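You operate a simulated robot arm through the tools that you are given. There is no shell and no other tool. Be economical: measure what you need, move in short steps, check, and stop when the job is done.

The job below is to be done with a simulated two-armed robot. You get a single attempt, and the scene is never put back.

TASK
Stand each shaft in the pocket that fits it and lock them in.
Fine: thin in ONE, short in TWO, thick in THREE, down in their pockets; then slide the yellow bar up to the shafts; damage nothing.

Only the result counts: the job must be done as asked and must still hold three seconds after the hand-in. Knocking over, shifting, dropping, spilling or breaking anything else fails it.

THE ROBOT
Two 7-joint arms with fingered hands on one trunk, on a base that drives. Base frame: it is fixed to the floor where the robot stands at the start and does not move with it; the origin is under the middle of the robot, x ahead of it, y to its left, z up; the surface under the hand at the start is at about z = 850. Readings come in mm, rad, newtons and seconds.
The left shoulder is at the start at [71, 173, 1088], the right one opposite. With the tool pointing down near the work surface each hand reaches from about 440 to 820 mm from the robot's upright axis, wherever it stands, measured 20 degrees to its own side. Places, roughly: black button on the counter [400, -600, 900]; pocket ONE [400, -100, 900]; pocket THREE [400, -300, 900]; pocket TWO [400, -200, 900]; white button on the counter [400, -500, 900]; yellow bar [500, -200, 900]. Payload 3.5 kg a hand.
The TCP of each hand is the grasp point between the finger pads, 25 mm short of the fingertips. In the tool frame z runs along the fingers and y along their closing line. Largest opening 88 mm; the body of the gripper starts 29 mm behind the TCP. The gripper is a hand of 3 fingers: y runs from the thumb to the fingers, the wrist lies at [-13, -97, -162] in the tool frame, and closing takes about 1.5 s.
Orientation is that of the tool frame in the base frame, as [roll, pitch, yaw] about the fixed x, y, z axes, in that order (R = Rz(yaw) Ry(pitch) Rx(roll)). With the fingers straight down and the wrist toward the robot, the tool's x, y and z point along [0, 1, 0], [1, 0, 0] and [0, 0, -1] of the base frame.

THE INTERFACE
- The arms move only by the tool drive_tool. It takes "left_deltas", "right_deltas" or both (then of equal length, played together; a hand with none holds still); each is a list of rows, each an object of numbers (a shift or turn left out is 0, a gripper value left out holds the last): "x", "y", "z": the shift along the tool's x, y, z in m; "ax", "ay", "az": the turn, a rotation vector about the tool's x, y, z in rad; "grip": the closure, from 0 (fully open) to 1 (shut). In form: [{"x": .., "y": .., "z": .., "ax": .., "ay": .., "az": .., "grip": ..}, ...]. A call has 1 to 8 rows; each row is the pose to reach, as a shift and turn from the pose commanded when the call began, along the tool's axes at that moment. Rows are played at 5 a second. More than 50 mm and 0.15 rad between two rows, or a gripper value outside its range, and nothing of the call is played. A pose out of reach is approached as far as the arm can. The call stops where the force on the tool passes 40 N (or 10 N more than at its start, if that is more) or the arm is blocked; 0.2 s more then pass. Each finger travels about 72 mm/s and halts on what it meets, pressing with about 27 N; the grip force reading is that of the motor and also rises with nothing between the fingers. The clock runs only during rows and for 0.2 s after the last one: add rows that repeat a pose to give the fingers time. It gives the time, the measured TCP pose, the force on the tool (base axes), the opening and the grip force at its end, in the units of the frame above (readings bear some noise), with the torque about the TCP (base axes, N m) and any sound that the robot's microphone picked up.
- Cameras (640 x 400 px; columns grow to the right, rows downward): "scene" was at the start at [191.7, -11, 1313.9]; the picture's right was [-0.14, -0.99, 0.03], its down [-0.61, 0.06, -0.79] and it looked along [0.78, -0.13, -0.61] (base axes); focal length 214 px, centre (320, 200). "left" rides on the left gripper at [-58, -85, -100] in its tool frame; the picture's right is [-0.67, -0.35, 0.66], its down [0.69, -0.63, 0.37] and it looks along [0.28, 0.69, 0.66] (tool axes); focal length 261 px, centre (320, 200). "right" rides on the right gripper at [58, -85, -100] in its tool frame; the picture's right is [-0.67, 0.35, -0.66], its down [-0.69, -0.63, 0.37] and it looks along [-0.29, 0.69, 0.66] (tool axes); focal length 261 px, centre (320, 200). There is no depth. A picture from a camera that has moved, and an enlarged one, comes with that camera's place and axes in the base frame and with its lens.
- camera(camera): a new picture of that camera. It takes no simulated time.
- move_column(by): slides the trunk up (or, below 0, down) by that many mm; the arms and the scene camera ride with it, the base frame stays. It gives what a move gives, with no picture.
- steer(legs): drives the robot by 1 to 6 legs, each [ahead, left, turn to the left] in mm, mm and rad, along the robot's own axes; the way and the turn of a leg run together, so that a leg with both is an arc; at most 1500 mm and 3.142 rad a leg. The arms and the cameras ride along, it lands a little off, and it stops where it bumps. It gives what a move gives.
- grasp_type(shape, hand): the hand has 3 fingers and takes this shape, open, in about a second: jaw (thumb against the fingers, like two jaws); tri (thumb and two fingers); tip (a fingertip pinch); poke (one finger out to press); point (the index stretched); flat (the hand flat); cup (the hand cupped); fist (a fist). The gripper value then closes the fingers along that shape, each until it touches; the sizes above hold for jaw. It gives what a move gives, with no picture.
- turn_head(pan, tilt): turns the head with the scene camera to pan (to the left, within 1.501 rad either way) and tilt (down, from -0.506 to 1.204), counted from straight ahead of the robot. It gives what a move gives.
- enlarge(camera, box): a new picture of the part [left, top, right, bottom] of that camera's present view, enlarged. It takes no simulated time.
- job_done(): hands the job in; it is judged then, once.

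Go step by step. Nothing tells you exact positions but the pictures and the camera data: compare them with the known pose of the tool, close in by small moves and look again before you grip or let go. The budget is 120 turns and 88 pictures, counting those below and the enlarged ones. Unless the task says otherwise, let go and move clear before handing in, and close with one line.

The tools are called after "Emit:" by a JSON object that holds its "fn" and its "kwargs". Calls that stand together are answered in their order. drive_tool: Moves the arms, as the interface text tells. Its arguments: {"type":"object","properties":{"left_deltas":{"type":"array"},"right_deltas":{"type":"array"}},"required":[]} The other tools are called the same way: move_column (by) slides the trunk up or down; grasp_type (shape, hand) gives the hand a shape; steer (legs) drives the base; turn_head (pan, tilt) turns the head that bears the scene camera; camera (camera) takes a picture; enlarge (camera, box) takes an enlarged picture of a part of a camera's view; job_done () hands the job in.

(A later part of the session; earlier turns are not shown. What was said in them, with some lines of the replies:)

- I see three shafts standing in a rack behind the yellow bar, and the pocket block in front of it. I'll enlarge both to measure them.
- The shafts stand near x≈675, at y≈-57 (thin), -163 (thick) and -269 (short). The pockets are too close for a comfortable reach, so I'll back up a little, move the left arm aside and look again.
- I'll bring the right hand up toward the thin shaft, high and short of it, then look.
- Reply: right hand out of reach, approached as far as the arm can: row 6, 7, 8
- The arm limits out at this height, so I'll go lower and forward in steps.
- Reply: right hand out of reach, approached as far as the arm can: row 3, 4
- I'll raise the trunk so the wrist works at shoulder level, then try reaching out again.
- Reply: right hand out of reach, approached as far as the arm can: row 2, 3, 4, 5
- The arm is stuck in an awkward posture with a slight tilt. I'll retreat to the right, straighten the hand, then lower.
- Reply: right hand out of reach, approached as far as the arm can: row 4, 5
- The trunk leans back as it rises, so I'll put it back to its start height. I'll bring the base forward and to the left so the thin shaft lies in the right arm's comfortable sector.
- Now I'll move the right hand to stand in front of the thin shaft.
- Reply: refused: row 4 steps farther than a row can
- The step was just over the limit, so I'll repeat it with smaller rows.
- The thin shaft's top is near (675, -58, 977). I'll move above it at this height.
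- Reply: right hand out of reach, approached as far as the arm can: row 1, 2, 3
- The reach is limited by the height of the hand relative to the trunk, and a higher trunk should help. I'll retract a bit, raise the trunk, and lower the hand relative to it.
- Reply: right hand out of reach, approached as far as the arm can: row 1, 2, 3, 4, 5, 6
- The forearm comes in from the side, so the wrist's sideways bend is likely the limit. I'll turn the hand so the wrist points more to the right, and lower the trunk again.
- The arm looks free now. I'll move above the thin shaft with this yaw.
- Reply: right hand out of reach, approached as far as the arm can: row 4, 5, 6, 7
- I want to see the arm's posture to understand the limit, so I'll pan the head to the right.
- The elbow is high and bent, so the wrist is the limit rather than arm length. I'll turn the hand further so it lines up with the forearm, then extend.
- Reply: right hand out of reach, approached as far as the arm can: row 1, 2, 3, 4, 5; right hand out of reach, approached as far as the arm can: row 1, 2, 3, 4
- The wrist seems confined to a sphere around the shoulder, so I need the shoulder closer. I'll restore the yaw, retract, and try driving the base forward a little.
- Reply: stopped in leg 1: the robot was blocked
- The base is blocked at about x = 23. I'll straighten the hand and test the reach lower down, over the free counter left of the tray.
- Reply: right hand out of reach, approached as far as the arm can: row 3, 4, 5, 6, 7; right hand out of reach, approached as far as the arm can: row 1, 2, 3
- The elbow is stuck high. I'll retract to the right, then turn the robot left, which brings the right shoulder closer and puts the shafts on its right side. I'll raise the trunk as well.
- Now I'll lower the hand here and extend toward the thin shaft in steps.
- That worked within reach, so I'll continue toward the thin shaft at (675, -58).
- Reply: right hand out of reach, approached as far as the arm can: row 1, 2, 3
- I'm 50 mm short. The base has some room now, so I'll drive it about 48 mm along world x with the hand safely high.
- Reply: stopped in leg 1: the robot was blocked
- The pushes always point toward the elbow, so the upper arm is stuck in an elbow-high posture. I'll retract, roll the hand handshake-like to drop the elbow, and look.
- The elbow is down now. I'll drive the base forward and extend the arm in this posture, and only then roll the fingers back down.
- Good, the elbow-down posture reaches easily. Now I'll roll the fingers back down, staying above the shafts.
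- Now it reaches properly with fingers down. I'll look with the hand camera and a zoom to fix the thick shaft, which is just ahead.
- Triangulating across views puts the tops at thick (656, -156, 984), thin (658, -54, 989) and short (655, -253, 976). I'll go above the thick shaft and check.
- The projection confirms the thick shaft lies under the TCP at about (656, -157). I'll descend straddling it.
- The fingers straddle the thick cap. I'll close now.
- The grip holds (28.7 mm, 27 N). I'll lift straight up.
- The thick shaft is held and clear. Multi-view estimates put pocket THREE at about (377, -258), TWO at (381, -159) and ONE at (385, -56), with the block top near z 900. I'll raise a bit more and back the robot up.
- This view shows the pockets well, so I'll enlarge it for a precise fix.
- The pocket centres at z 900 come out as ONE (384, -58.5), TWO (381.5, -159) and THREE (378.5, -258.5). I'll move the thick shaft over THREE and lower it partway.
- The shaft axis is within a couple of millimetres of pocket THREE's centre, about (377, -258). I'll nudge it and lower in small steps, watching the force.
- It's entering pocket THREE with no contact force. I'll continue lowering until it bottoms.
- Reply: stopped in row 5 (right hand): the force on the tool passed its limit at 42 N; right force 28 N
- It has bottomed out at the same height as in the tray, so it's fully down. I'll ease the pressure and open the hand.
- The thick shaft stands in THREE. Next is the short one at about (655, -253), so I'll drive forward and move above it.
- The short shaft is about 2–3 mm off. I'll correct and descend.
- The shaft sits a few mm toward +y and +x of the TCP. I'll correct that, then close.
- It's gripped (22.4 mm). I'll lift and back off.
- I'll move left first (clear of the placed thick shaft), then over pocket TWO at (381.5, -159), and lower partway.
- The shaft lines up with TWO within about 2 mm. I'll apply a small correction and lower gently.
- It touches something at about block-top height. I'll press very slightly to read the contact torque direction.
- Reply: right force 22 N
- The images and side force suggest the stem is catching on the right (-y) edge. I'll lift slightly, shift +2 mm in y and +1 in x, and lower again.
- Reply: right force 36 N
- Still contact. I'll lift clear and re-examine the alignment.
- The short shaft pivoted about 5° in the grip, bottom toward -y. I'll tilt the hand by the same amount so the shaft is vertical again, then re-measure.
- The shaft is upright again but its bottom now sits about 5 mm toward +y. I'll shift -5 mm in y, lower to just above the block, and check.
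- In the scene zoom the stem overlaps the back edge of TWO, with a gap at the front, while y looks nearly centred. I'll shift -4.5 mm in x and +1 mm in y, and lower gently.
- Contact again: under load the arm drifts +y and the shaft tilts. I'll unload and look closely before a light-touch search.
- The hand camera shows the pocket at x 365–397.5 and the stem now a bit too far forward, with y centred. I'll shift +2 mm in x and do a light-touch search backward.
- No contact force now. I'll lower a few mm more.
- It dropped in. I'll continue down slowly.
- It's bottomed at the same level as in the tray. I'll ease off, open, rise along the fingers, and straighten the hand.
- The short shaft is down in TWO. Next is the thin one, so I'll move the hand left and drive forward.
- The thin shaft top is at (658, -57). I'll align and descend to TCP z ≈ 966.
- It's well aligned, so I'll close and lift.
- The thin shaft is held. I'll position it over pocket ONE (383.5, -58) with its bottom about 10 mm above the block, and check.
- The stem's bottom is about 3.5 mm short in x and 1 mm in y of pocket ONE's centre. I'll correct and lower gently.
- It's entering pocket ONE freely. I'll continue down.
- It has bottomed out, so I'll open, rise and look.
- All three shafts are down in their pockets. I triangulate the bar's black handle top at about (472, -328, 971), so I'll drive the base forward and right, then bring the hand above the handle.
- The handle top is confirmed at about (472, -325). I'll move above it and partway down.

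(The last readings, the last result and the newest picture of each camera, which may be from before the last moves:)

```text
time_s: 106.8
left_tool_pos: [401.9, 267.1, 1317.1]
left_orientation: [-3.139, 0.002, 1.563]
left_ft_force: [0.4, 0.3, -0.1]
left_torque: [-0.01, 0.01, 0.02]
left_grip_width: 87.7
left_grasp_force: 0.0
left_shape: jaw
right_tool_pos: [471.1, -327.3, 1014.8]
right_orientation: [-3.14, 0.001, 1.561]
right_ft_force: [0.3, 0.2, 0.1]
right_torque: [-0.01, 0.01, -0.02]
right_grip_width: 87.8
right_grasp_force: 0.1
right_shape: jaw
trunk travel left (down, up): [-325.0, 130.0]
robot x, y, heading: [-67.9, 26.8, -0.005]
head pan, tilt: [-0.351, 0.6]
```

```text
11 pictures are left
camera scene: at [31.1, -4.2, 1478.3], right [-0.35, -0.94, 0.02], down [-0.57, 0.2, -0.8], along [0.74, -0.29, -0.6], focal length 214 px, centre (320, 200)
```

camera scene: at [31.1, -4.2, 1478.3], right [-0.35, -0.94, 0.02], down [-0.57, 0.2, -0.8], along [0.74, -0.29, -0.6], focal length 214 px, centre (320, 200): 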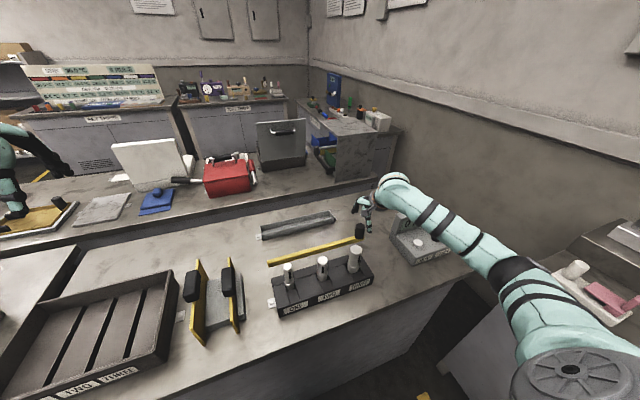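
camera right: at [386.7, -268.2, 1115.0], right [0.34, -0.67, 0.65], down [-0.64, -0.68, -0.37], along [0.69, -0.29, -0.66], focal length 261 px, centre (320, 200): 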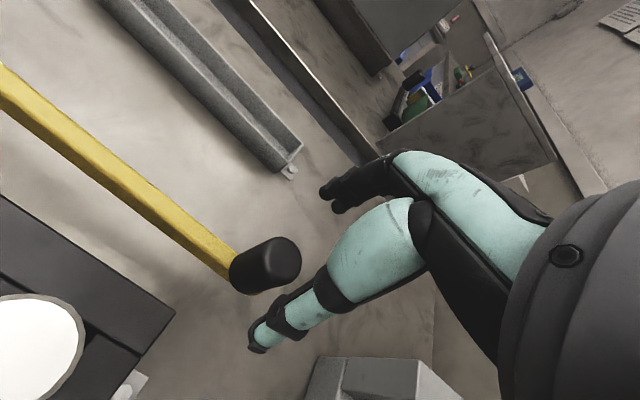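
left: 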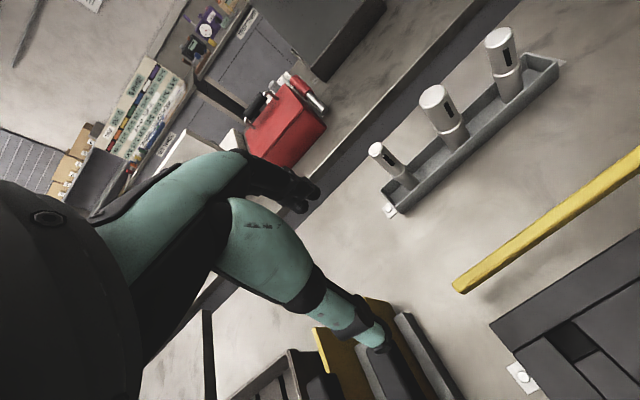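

The hand is centred over the handle. I'll descend and take hold of it.

Emit:
{"fn": "drive_tool", "kwargs": {"right_deltas": [{"z": 0.025}, {"z": 0.045}, {"z": 0.062}]}}

Emit:
{"fn": "camera", "kwargs": {"camera": "right"}}

```text
time_s: 107.6
left_tool_pos: [400.5, 266.9, 1316.9]
left_orientation: [3.139, 0.0, 1.564]
left_ft_force: [-0.2, 0.3, -0.1]
left_torque: [-0.02, 0.0, 0.02]
left_grip_width: 88.0
left_grasp_force: 0.1
left_shape: jaw
right_tool_pos: [471.6, -325.0, 950.2]
right_orientation: [-3.142, 0.001, 1.559]
right_ft_force: [0.4, -0.2, -0.1]
right_torque: [-0.01, -0.01, 0.01]
right_grip_width: 87.8
right_grasp_force: 0.0
right_shape: jaw
trunk travel left (down, up): [-325.0, 130.0]
robot x, y, heading: [-70.2, 26.0, -0.006]
head pan, tilt: [-0.351, 0.6]
```

```text
10 pictures are left
camera right: at [388.0, -265.7, 1050.9], right [0.34, -0.67, 0.66], down [-0.64, -0.68, -0.37], along [0.69, -0.29, -0.66], focal length 261 px, centre (320, 200)
```

right: 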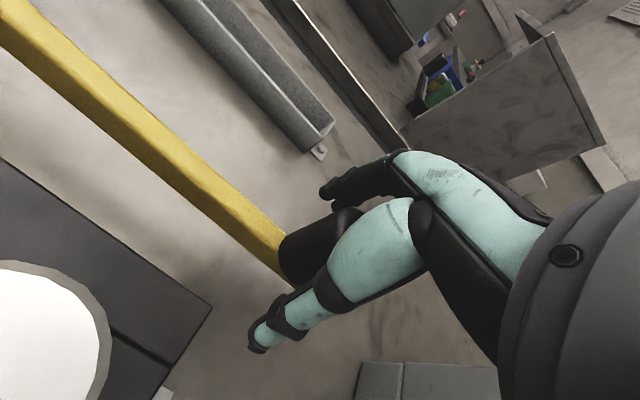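

The handle is between the fingers. I'll close on it.

Emit:
{"fn": "drive_tool", "kwargs": {"right_deltas": [{"grip": 0.3}, {"grip": 0.5}, {"grip": 0.7}, {"grip": 0.85}, {"grip": 0.85}, {"grip": 0.85}]}}

```text
time_s: 109.0
left_tool_pos: [401.5, 267.2, 1317.6]
left_orientation: [-3.141, 0.003, 1.564]
left_ft_force: [0.4, 0.9, 0.2]
left_torque: [0.02, 0.01, 0.05]
left_grip_width: 87.8
left_grasp_force: 0.1
left_shape: jaw
right_tool_pos: [472.0, -322.7, 950.5]
right_orientation: [-3.139, 0.0, 1.56]
right_ft_force: [-1.9, 2.6, -1.9]
right_torque: [0.07, 0.03, 0.05]
right_grip_width: 24.0
right_grasp_force: 27.3
right_shape: jaw
trunk travel left (down, up): [-325.0, 130.0]
robot x, y, heading: [-70.3, 23.2, -0.008]
head pan, tilt: [-0.351, 0.6]
```

Gripped. I'll pull 30 mm toward the shafts and check.

Emit:
{"fn": "drive_tool", "kwargs": {"right_deltas": [{"y": -0.008}, {"y": -0.016}, {"y": -0.024}, {"y": -0.03}]}}

Emit:
{"fn": "enlarge", "kwargs": {"camera": "scene", "box": [250, 200, 410, 320]}}

```text
time_s: 110.0
left_tool_pos: [401.0, 267.2, 1315.7]
left_orientation: [-3.141, 0.002, 1.564]
left_ft_force: [-0.6, 0.1, 0.2]
left_torque: [-0.03, -0.01, -0.02]
left_grip_width: 87.8
left_grasp_force: 0.1
left_shape: jaw
right_tool_pos: [440.4, -323.9, 950.6]
right_orientation: [-3.139, 0.001, 1.562]
right_ft_force: [2.8, 3.1, -2.6]
right_torque: [0.03, -0.08, 0.04]
right_grip_width: 23.8
right_grasp_force: 26.8
right_shape: jaw
trunk travel left (down, up): [-325.0, 130.0]
robot x, y, heading: [-67.3, 25.8, -0.009]
head pan, tilt: [-0.351, 0.6]
```

```text
3.33 times, centred on (330, 260) of scene
camera zoom: at [31.2, -4.1, 1478.3], right [-0.35, -0.94, 0.02], down [-0.57, 0.2, -0.8], along [0.74, -0.29, -0.6], focal length 715 px, centre (287, 0)
```

zoom: 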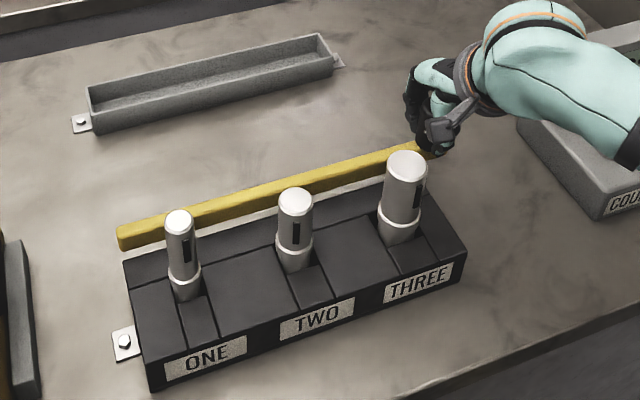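

The bar slides parallel with low drag. I'll continue.

Emit:
{"fn": "drive_tool", "kwargs": {"right_deltas": [{"y": -0.007}, {"y": -0.014}, {"y": -0.02}, {"y": -0.024}]}}

Emit:
{"fn": "enlarge", "kwargs": {"camera": "scene", "box": [250, 200, 410, 320]}}

```text
time_s: 111.0
left_tool_pos: [403.0, 267.0, 1316.7]
left_orientation: [-3.14, 0.001, 1.564]
left_ft_force: [0.0, 0.9, -0.3]
left_torque: [0.02, 0.01, 0.03]
left_grip_width: 87.7
left_grasp_force: 0.0
left_shape: jaw
right_tool_pos: [417.4, -323.2, 951.3]
right_orientation: [-3.138, 0.0, 1.562]
right_ft_force: [2.6, 2.9, -4.2]
right_torque: [0.03, -0.09, 0.05]
right_grip_width: 23.8
right_grasp_force: 27.0
right_shape: jaw
trunk travel left (down, up): [-325.0, 130.0]
robot x, y, heading: [-70.5, 26.0, -0.014]
head pan, tilt: [-0.351, 0.6]
```

```text
3.33 times, centred on (330, 260) of scene
camera zoom: at [31.5, -4.3, 1478.2], right [-0.35, -0.94, 0.02], down [-0.57, 0.2, -0.8], along [0.74, -0.29, -0.6], focal length 715 px, centre (287, 0)
```

zoom: 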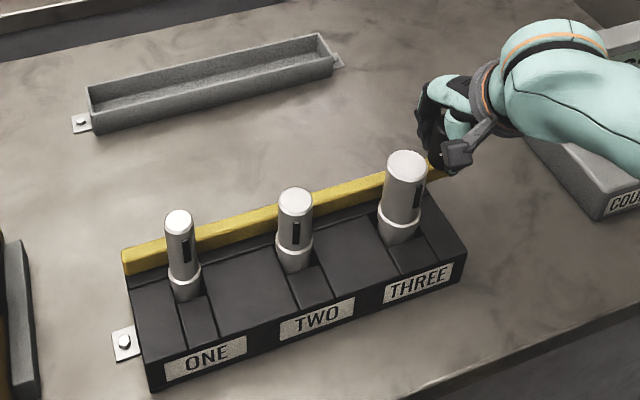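

It's close now. I'll advance in small steps, watching the force.

Emit:
{"fn": "drive_tool", "kwargs": {"right_deltas": [{"y": -0.003}, {"y": -0.006}]}}

Emit:
{"fn": "drive_tool", "kwargs": {"right_deltas": [{"y": -0.002}, {"y": -0.004}]}}

Emit:
{"fn": "enlarge", "kwargs": {"camera": "scene", "box": [270, 220, 390, 310]}}

```text
time_s: 111.6
left_tool_pos: [402.6, 266.3, 1316.7]
left_orientation: [-3.139, 0.0, 1.564]
left_ft_force: [0.1, 0.4, -0.2]
left_torque: [0.02, -0.01, -0.02]
left_grip_width: 87.5
left_grasp_force: 0.0
left_shape: jaw
right_tool_pos: [410.4, -322.5, 951.4]
right_orientation: [-3.14, -0.004, 1.561]
right_ft_force: [4.0, 2.3, -1.0]
right_torque: [0.04, -0.09, 0.06]
right_grip_width: 23.5
right_grasp_force: 26.9
right_shape: jaw
trunk travel left (down, up): [-325.0, 130.0]
robot x, y, heading: [-69.3, 24.8, -0.011]
head pan, tilt: [-0.351, 0.6]
```

```text
time_s: 112.2
left_tool_pos: [403.8, 267.3, 1315.5]
left_orientation: [3.141, 0.002, 1.565]
left_ft_force: [0.6, -0.4, -0.6]
left_torque: [-0.01, 0.0, -0.02]
left_grip_width: 88.0
left_grasp_force: 0.1
left_shape: jaw
right_tool_pos: [408.4, -323.8, 951.6]
right_orientation: [-3.139, 0.001, 1.562]
right_ft_force: [12.4, 3.4, -1.5]
right_torque: [0.06, -0.37, 0.11]
right_grip_width: 23.5
right_grasp_force: 27.5
right_shape: jaw
trunk travel left (down, up): [-325.0, 130.0]
robot x, y, heading: [-66.4, 27.0, -0.01]
head pan, tilt: [-0.351, 0.6]
```

```text
4.44 times, centred on (330, 265) of scene
camera zoom: at [33.3, -3.6, 1478.2], right [-0.35, -0.94, 0.02], down [-0.57, 0.2, -0.8], along [0.74, -0.29, -0.6], focal length 953 px, centre (276, -89)
```

zoom: 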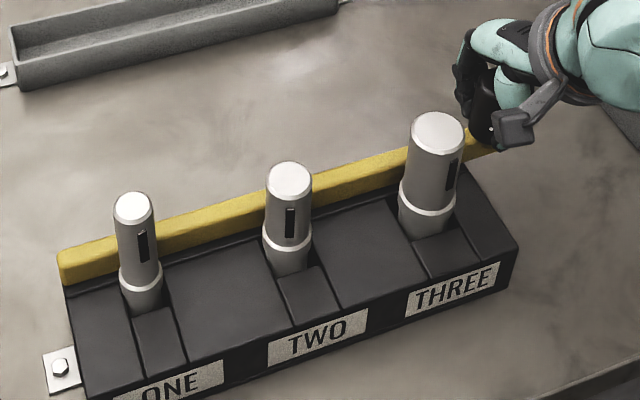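

The force rose to 12 N, so the bar has met the shafts or its stop. One more small push will confirm.

Emit:
{"fn": "drive_tool", "kwargs": {"right_deltas": [{"y": -0.002}, {"y": -0.002}]}}

Emit:
{"fn": "camera", "kwargs": {"camera": "right"}}

```text
time_s: 112.8
left_tool_pos: [405.4, 267.0, 1316.0]
left_orientation: [-3.139, 0.002, 1.563]
left_ft_force: [-0.3, 0.8, 0.6]
left_torque: [0.01, 0.0, 0.01]
left_grip_width: 87.7
left_grasp_force: 0.1
left_shape: jaw
right_tool_pos: [406.1, -323.6, 951.4]
right_orientation: [-3.138, -0.001, 1.559]
right_ft_force: [17.1, 2.1, 0.1]
right_torque: [0.06, -0.53, 0.05]
right_grip_width: 24.2
right_grasp_force: 27.6
right_shape: jaw
trunk travel left (down, up): [-325.0, 130.0]
robot x, y, heading: [-72.3, 27.0, -0.011]
head pan, tilt: [-0.351, 0.6]
```

```text
6 pictures are left
camera right: at [322.7, -265.0, 1051.3], right [0.34, -0.67, 0.65], down [-0.64, -0.68, -0.36], along [0.69, -0.29, -0.66], focal length 261 px, centre (320, 200)
```

right: 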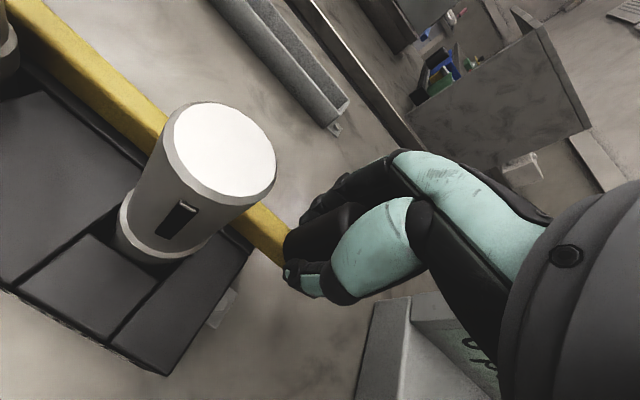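

The bar is against the shafts with the force rising steadily. I'll let go in place and rise clear.

Emit:
{"fn": "drive_tool", "kwargs": {"right_deltas": [{"grip": 0.6}, {"grip": 0.3}, {"grip": 0}, {"grip": 0}, {"grip": 0}, {"grip": 0}]}}

Emit:
{"fn": "drive_tool", "kwargs": {"right_deltas": [{"z": -0.03}, {"z": -0.06}, {"z": -0.09}, {"z": -0.12}]}}

Emit:
{"fn": "enlarge", "kwargs": {"camera": "scene", "box": [260, 215, 400, 320]}}

Emit:
{"fn": "camera", "kwargs": {"camera": "right"}}

```text
time_s: 114.2
left_tool_pos: [402.3, 266.9, 1316.4]
left_orientation: [3.141, 0.0, 1.563]
left_ft_force: [0.1, 0.1, -1.4]
left_torque: [0.0, 0.0, -0.01]
left_grip_width: 87.9
left_grasp_force: 0.1
left_shape: jaw
right_tool_pos: [404.6, -323.7, 951.6]
right_orientation: [-3.14, 0.001, 1.56]
right_ft_force: [0.5, 0.7, 0.8]
right_torque: [0.02, 0.01, -0.01]
right_grip_width: 87.6
right_grasp_force: 0.1
right_shape: jaw
trunk travel left (down, up): [-325.0, 130.0]
robot x, y, heading: [-72.6, 26.0, -0.012]
head pan, tilt: [-0.351, 0.6]
```

```text
time_s: 115.2
left_tool_pos: [400.9, 266.9, 1316.9]
left_orientation: [3.141, 0.0, 1.564]
left_ft_force: [-0.9, -0.1, 0.7]
left_torque: [-0.03, -0.01, -0.03]
left_grip_width: 87.7
left_grasp_force: 0.1
left_shape: jaw
right_tool_pos: [402.7, -322.8, 1071.5]
right_orientation: [3.141, 0.002, 1.56]
right_ft_force: [0.7, 0.4, 0.2]
right_torque: [0.01, -0.01, 0.02]
right_grip_width: 87.8
right_grasp_force: 0.1
right_shape: jaw
trunk travel left (down, up): [-325.0, 130.0]
robot x, y, heading: [-66.1, 23.8, -0.013]
head pan, tilt: [-0.351, 0.6]
```

```text
3.81 times, centred on (330, 268) of scene
camera zoom: at [29.9, -4.2, 1478.4], right [-0.35, -0.94, 0.02], down [-0.57, 0.2, -0.8], along [0.75, -0.29, -0.6], focal length 817 px, centre (282, -57)
```

zoom: 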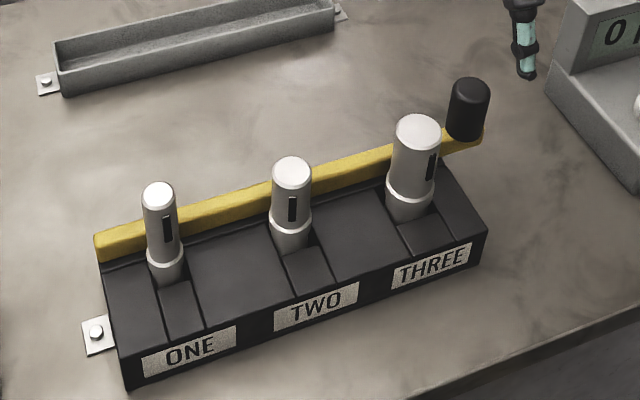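

```text
4 pictures are left
camera right: at [318.8, -264.9, 1170.8], right [0.34, -0.67, 0.66], down [-0.64, -0.68, -0.37], along [0.69, -0.29, -0.66], focal length 261 px, centre (320, 200)
```

right: 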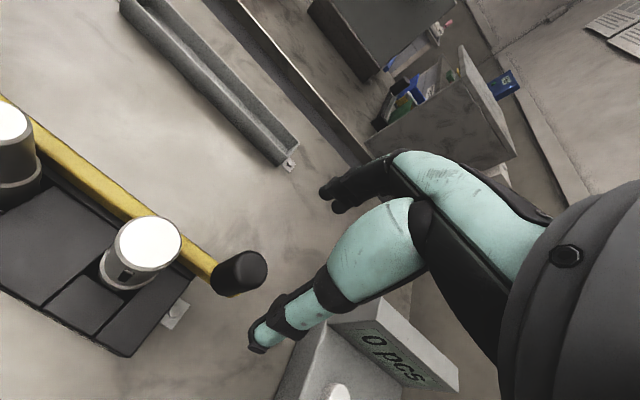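

The bar looks up against the shafts. I'll enlarge the contact to be sure there's no gap.

Emit:
{"fn": "enlarge", "kwargs": {"camera": "right", "box": [0, 90, 280, 320]}}

```text
1.74 times, centred on (140, 205) of right
camera zoom: at [318.8, -264.9, 1170.8], right [0.34, -0.67, 0.66], down [-0.64, -0.68, -0.37], along [0.69, -0.29, -0.66], focal length 453 px, centre (633, 191)
```

zoom: 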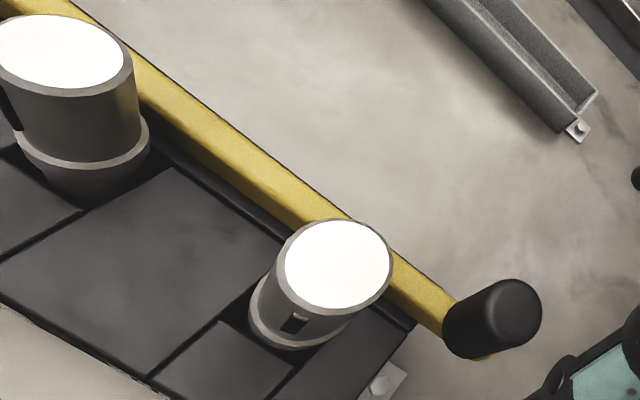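

The view suggests there may still be a few mm between bar and shafts. I'll go back down around the handle, grip again, and pull a bit more firmly.

Emit:
{"fn": "drive_tool", "kwargs": {"right_deltas": [{"y": 0.008, "x": -0.003, "z": 0.03}, {"y": 0.008, "x": -0.003, "z": 0.06}, {"y": 0.008, "x": -0.003, "z": 0.09}, {"y": 0.008, "x": -0.003, "z": 0.12}]}}

Emit:
{"fn": "drive_tool", "kwargs": {"right_deltas": [{"grip": 0.3}, {"grip": 0.5}, {"grip": 0.7}, {"grip": 0.85}, {"grip": 0.85}, {"grip": 0.85}]}}

```text
time_s: 116.2
left_tool_pos: [401.4, 267.0, 1315.7]
left_orientation: [3.139, -0.002, 1.563]
left_ft_force: [0.2, 0.1, 1.0]
left_torque: [0.04, -0.01, -0.01]
left_grip_width: 87.8
left_grasp_force: 0.1
left_shape: jaw
right_tool_pos: [412.0, -324.6, 949.9]
right_orientation: [-3.14, 0.0, 1.561]
right_ft_force: [0.4, -0.7, 0.2]
right_torque: [-0.02, 0.0, 0.0]
right_grip_width: 87.6
right_grasp_force: 0.1
right_shape: jaw
trunk travel left (down, up): [-325.0, 130.0]
robot x, y, heading: [-67.1, 24.7, -0.017]
head pan, tilt: [-0.351, 0.6]
```

```text
time_s: 117.6
left_tool_pos: [400.8, 267.2, 1316.0]
left_orientation: [-3.141, 0.0, 1.563]
left_ft_force: [0.4, -0.5, 0.0]
left_torque: [-0.01, 0.03, -0.02]
left_grip_width: 87.6
left_grasp_force: 0.1
left_shape: jaw
right_tool_pos: [413.4, -323.2, 951.4]
right_orientation: [-3.14, -0.003, 1.564]
right_ft_force: [-0.4, 2.1, -2.6]
right_torque: [0.03, 0.01, 0.03]
right_grip_width: 23.7
right_grasp_force: 26.5
right_shape: jaw
trunk travel left (down, up): [-325.0, 130.0]
robot x, y, heading: [-69.3, 25.0, -0.008]
head pan, tilt: [-0.351, 0.6]
```

Emit:
{"fn": "drive_tool", "kwargs": {"right_deltas": [{"y": -0.002}, {"y": -0.004}, {"y": -0.004}]}}

Emit:
{"fn": "drive_tool", "kwargs": {"right_deltas": [{"y": -0.002}, {"y": -0.003}, {"y": -0.003}]}}

```text
time_s: 118.4
left_tool_pos: [402.9, 268.2, 1315.3]
left_orientation: [-3.141, 0.002, 1.563]
left_ft_force: [0.1, -0.6, 0.3]
left_torque: [-0.03, 0.0, 0.0]
left_grip_width: 87.7
left_grasp_force: 0.0
left_shape: jaw
right_tool_pos: [410.3, -325.6, 951.2]
right_orientation: [-3.139, -0.001, 1.561]
right_ft_force: [8.1, 6.5, -6.3]
right_torque: [0.12, -0.25, 0.03]
right_grip_width: 22.7
right_grasp_force: 27.3
right_shape: jaw
trunk travel left (down, up): [-325.0, 130.0]
robot x, y, heading: [-67.1, 28.4, -0.009]
head pan, tilt: [-0.351, 0.6]
```

```text
time_s: 119.2
left_tool_pos: [404.2, 267.4, 1315.3]
left_orientation: [-3.14, 0.003, 1.564]
left_ft_force: [-0.2, -0.5, -0.3]
left_torque: [-0.01, 0.01, 0.04]
left_grip_width: 87.9
left_grasp_force: 0.0
left_shape: jaw
right_tool_pos: [407.7, -325.3, 950.7]
right_orientation: [-3.14, -0.002, 1.56]
right_ft_force: [15.0, 5.8, -4.6]
right_torque: [0.11, -0.45, 0.08]
right_grip_width: 23.2
right_grasp_force: 26.7
right_shape: jaw
trunk travel left (down, up): [-325.0, 130.0]
robot x, y, heading: [-68.5, 24.5, -0.009]
head pan, tilt: [-0.351, 0.6]
```

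The bar is at a firm stop: the force rises while it stays at the same spot. I'll push slightly more once, then release and compare.

Emit:
{"fn": "drive_tool", "kwargs": {"right_deltas": [{"y": -0.002}, {"y": -0.004}, {"y": -0.004}]}}

Emit:
{"fn": "enlarge", "kwargs": {"camera": "scene", "box": [310, 225, 390, 285]}}

```text
time_s: 120.0
left_tool_pos: [406.0, 266.7, 1314.8]
left_orientation: [-3.139, 0.002, 1.563]
left_ft_force: [-0.3, 0.0, 0.8]
left_torque: [0.02, -0.03, -0.02]
left_grip_width: 87.5
left_grasp_force: 0.0
left_shape: jaw
right_tool_pos: [405.8, -325.0, 951.3]
right_orientation: [-3.138, 0.0, 1.562]
right_ft_force: [22.3, 7.4, -1.1]
right_torque: [0.11, -0.71, 0.17]
right_grip_width: 23.6
right_grasp_force: 27.4
right_shape: jaw
trunk travel left (down, up): [-325.0, 130.0]
robot x, y, heading: [-70.3, 27.5, -0.008]
head pan, tilt: [-0.351, 0.6]
```

```text
6.67 times, centred on (350, 255) of scene
camera zoom: at [35.7, -3.2, 1478.0], right [-0.35, -0.94, 0.02], down [-0.57, 0.2, -0.8], along [0.74, -0.29, -0.6], focal length 1430 px, centre (120, -167)
```

zoom: 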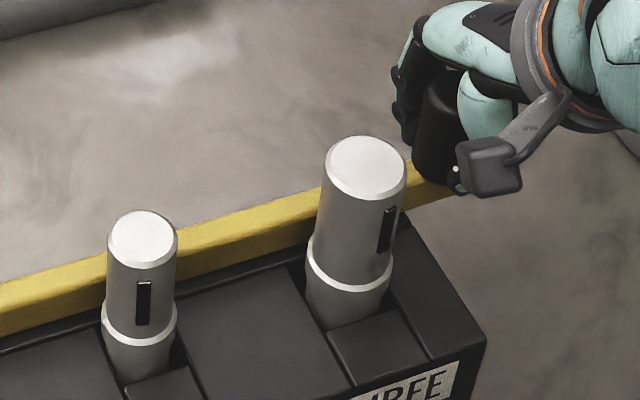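

The bar sits flush along the shafts and won't move at 22 N, so it's fully up. I'll release, rise and back off.

Emit:
{"fn": "drive_tool", "kwargs": {"right_deltas": [{"y": 0.004, "grip": 0.85}, {"y": 0.004, "grip": 0.5}, {"y": 0.004, "grip": 0.2}, {"y": 0.004, "grip": 0}, {"y": 0.004, "grip": 0}, {"y": 0.004, "grip": 0}]}}

Emit:
{"fn": "drive_tool", "kwargs": {"right_deltas": [{"z": -0.03}, {"z": -0.06}, {"z": -0.09}, {"z": -0.12}, {"z": -0.14, "x": -0.03}]}}

Emit:
{"fn": "enlarge", "kwargs": {"camera": "scene", "box": [260, 215, 400, 320]}}

```text
time_s: 121.4
left_tool_pos: [400.9, 266.5, 1316.9]
left_orientation: [3.141, 0.0, 1.564]
left_ft_force: [0.5, 0.2, 0.1]
left_torque: [0.0, 0.02, 0.01]
left_grip_width: 87.7
left_grasp_force: 0.1
left_shape: jaw
right_tool_pos: [403.4, -325.8, 954.1]
right_orientation: [3.141, 0.001, 1.56]
right_ft_force: [-0.3, -0.3, -0.3]
right_torque: [0.0, -0.01, 0.03]
right_grip_width: 87.6
right_grasp_force: 0.2
right_shape: jaw
trunk travel left (down, up): [-325.0, 130.0]
robot x, y, heading: [-71.4, 22.7, -0.008]
head pan, tilt: [-0.351, 0.6]
```

```text
time_s: 122.6
left_tool_pos: [399.2, 266.2, 1318.6]
left_orientation: [3.141, 0.001, 1.564]
left_ft_force: [-0.7, 0.7, -0.2]
left_torque: [-0.02, 0.0, 0.01]
left_grip_width: 87.5
left_grasp_force: 0.1
left_shape: jaw
right_tool_pos: [403.7, -359.2, 1094.1]
right_orientation: [-3.142, -0.002, 1.561]
right_ft_force: [0.5, -0.1, 0.0]
right_torque: [0.03, 0.02, 0.03]
right_grip_width: 87.5
right_grasp_force: 0.1
right_shape: jaw
trunk travel left (down, up): [-325.0, 130.0]
robot x, y, heading: [-74.7, 24.1, -0.007]
head pan, tilt: [-0.351, 0.6]
```

```text
3.81 times, centred on (330, 268) of scene
camera zoom: at [29.4, -5.2, 1478.4], right [-0.35, -0.94, 0.02], down [-0.57, 0.2, -0.8], along [0.75, -0.29, -0.6], focal length 817 px, centre (282, -57)
```

zoom: 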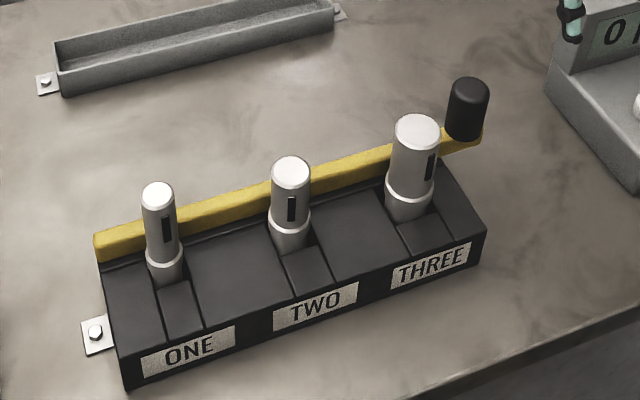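

All three shafts stand in their pockets, the bar sits against them and hasn't moved since the last push, and the hand is clear. I'm handing in.

Emit:
{"fn": "job_done", "kwargs": {}}

```text
The job is handed in.
```

The job is handed in: thin is in ONE, short in TWO and thick in THREE, all bottomed in their pockets. The yellow bar is slid up to the shafts, to where it would not move at 22 N. One camera estimate left a possible gap of a few millimetres between bar and shafts.
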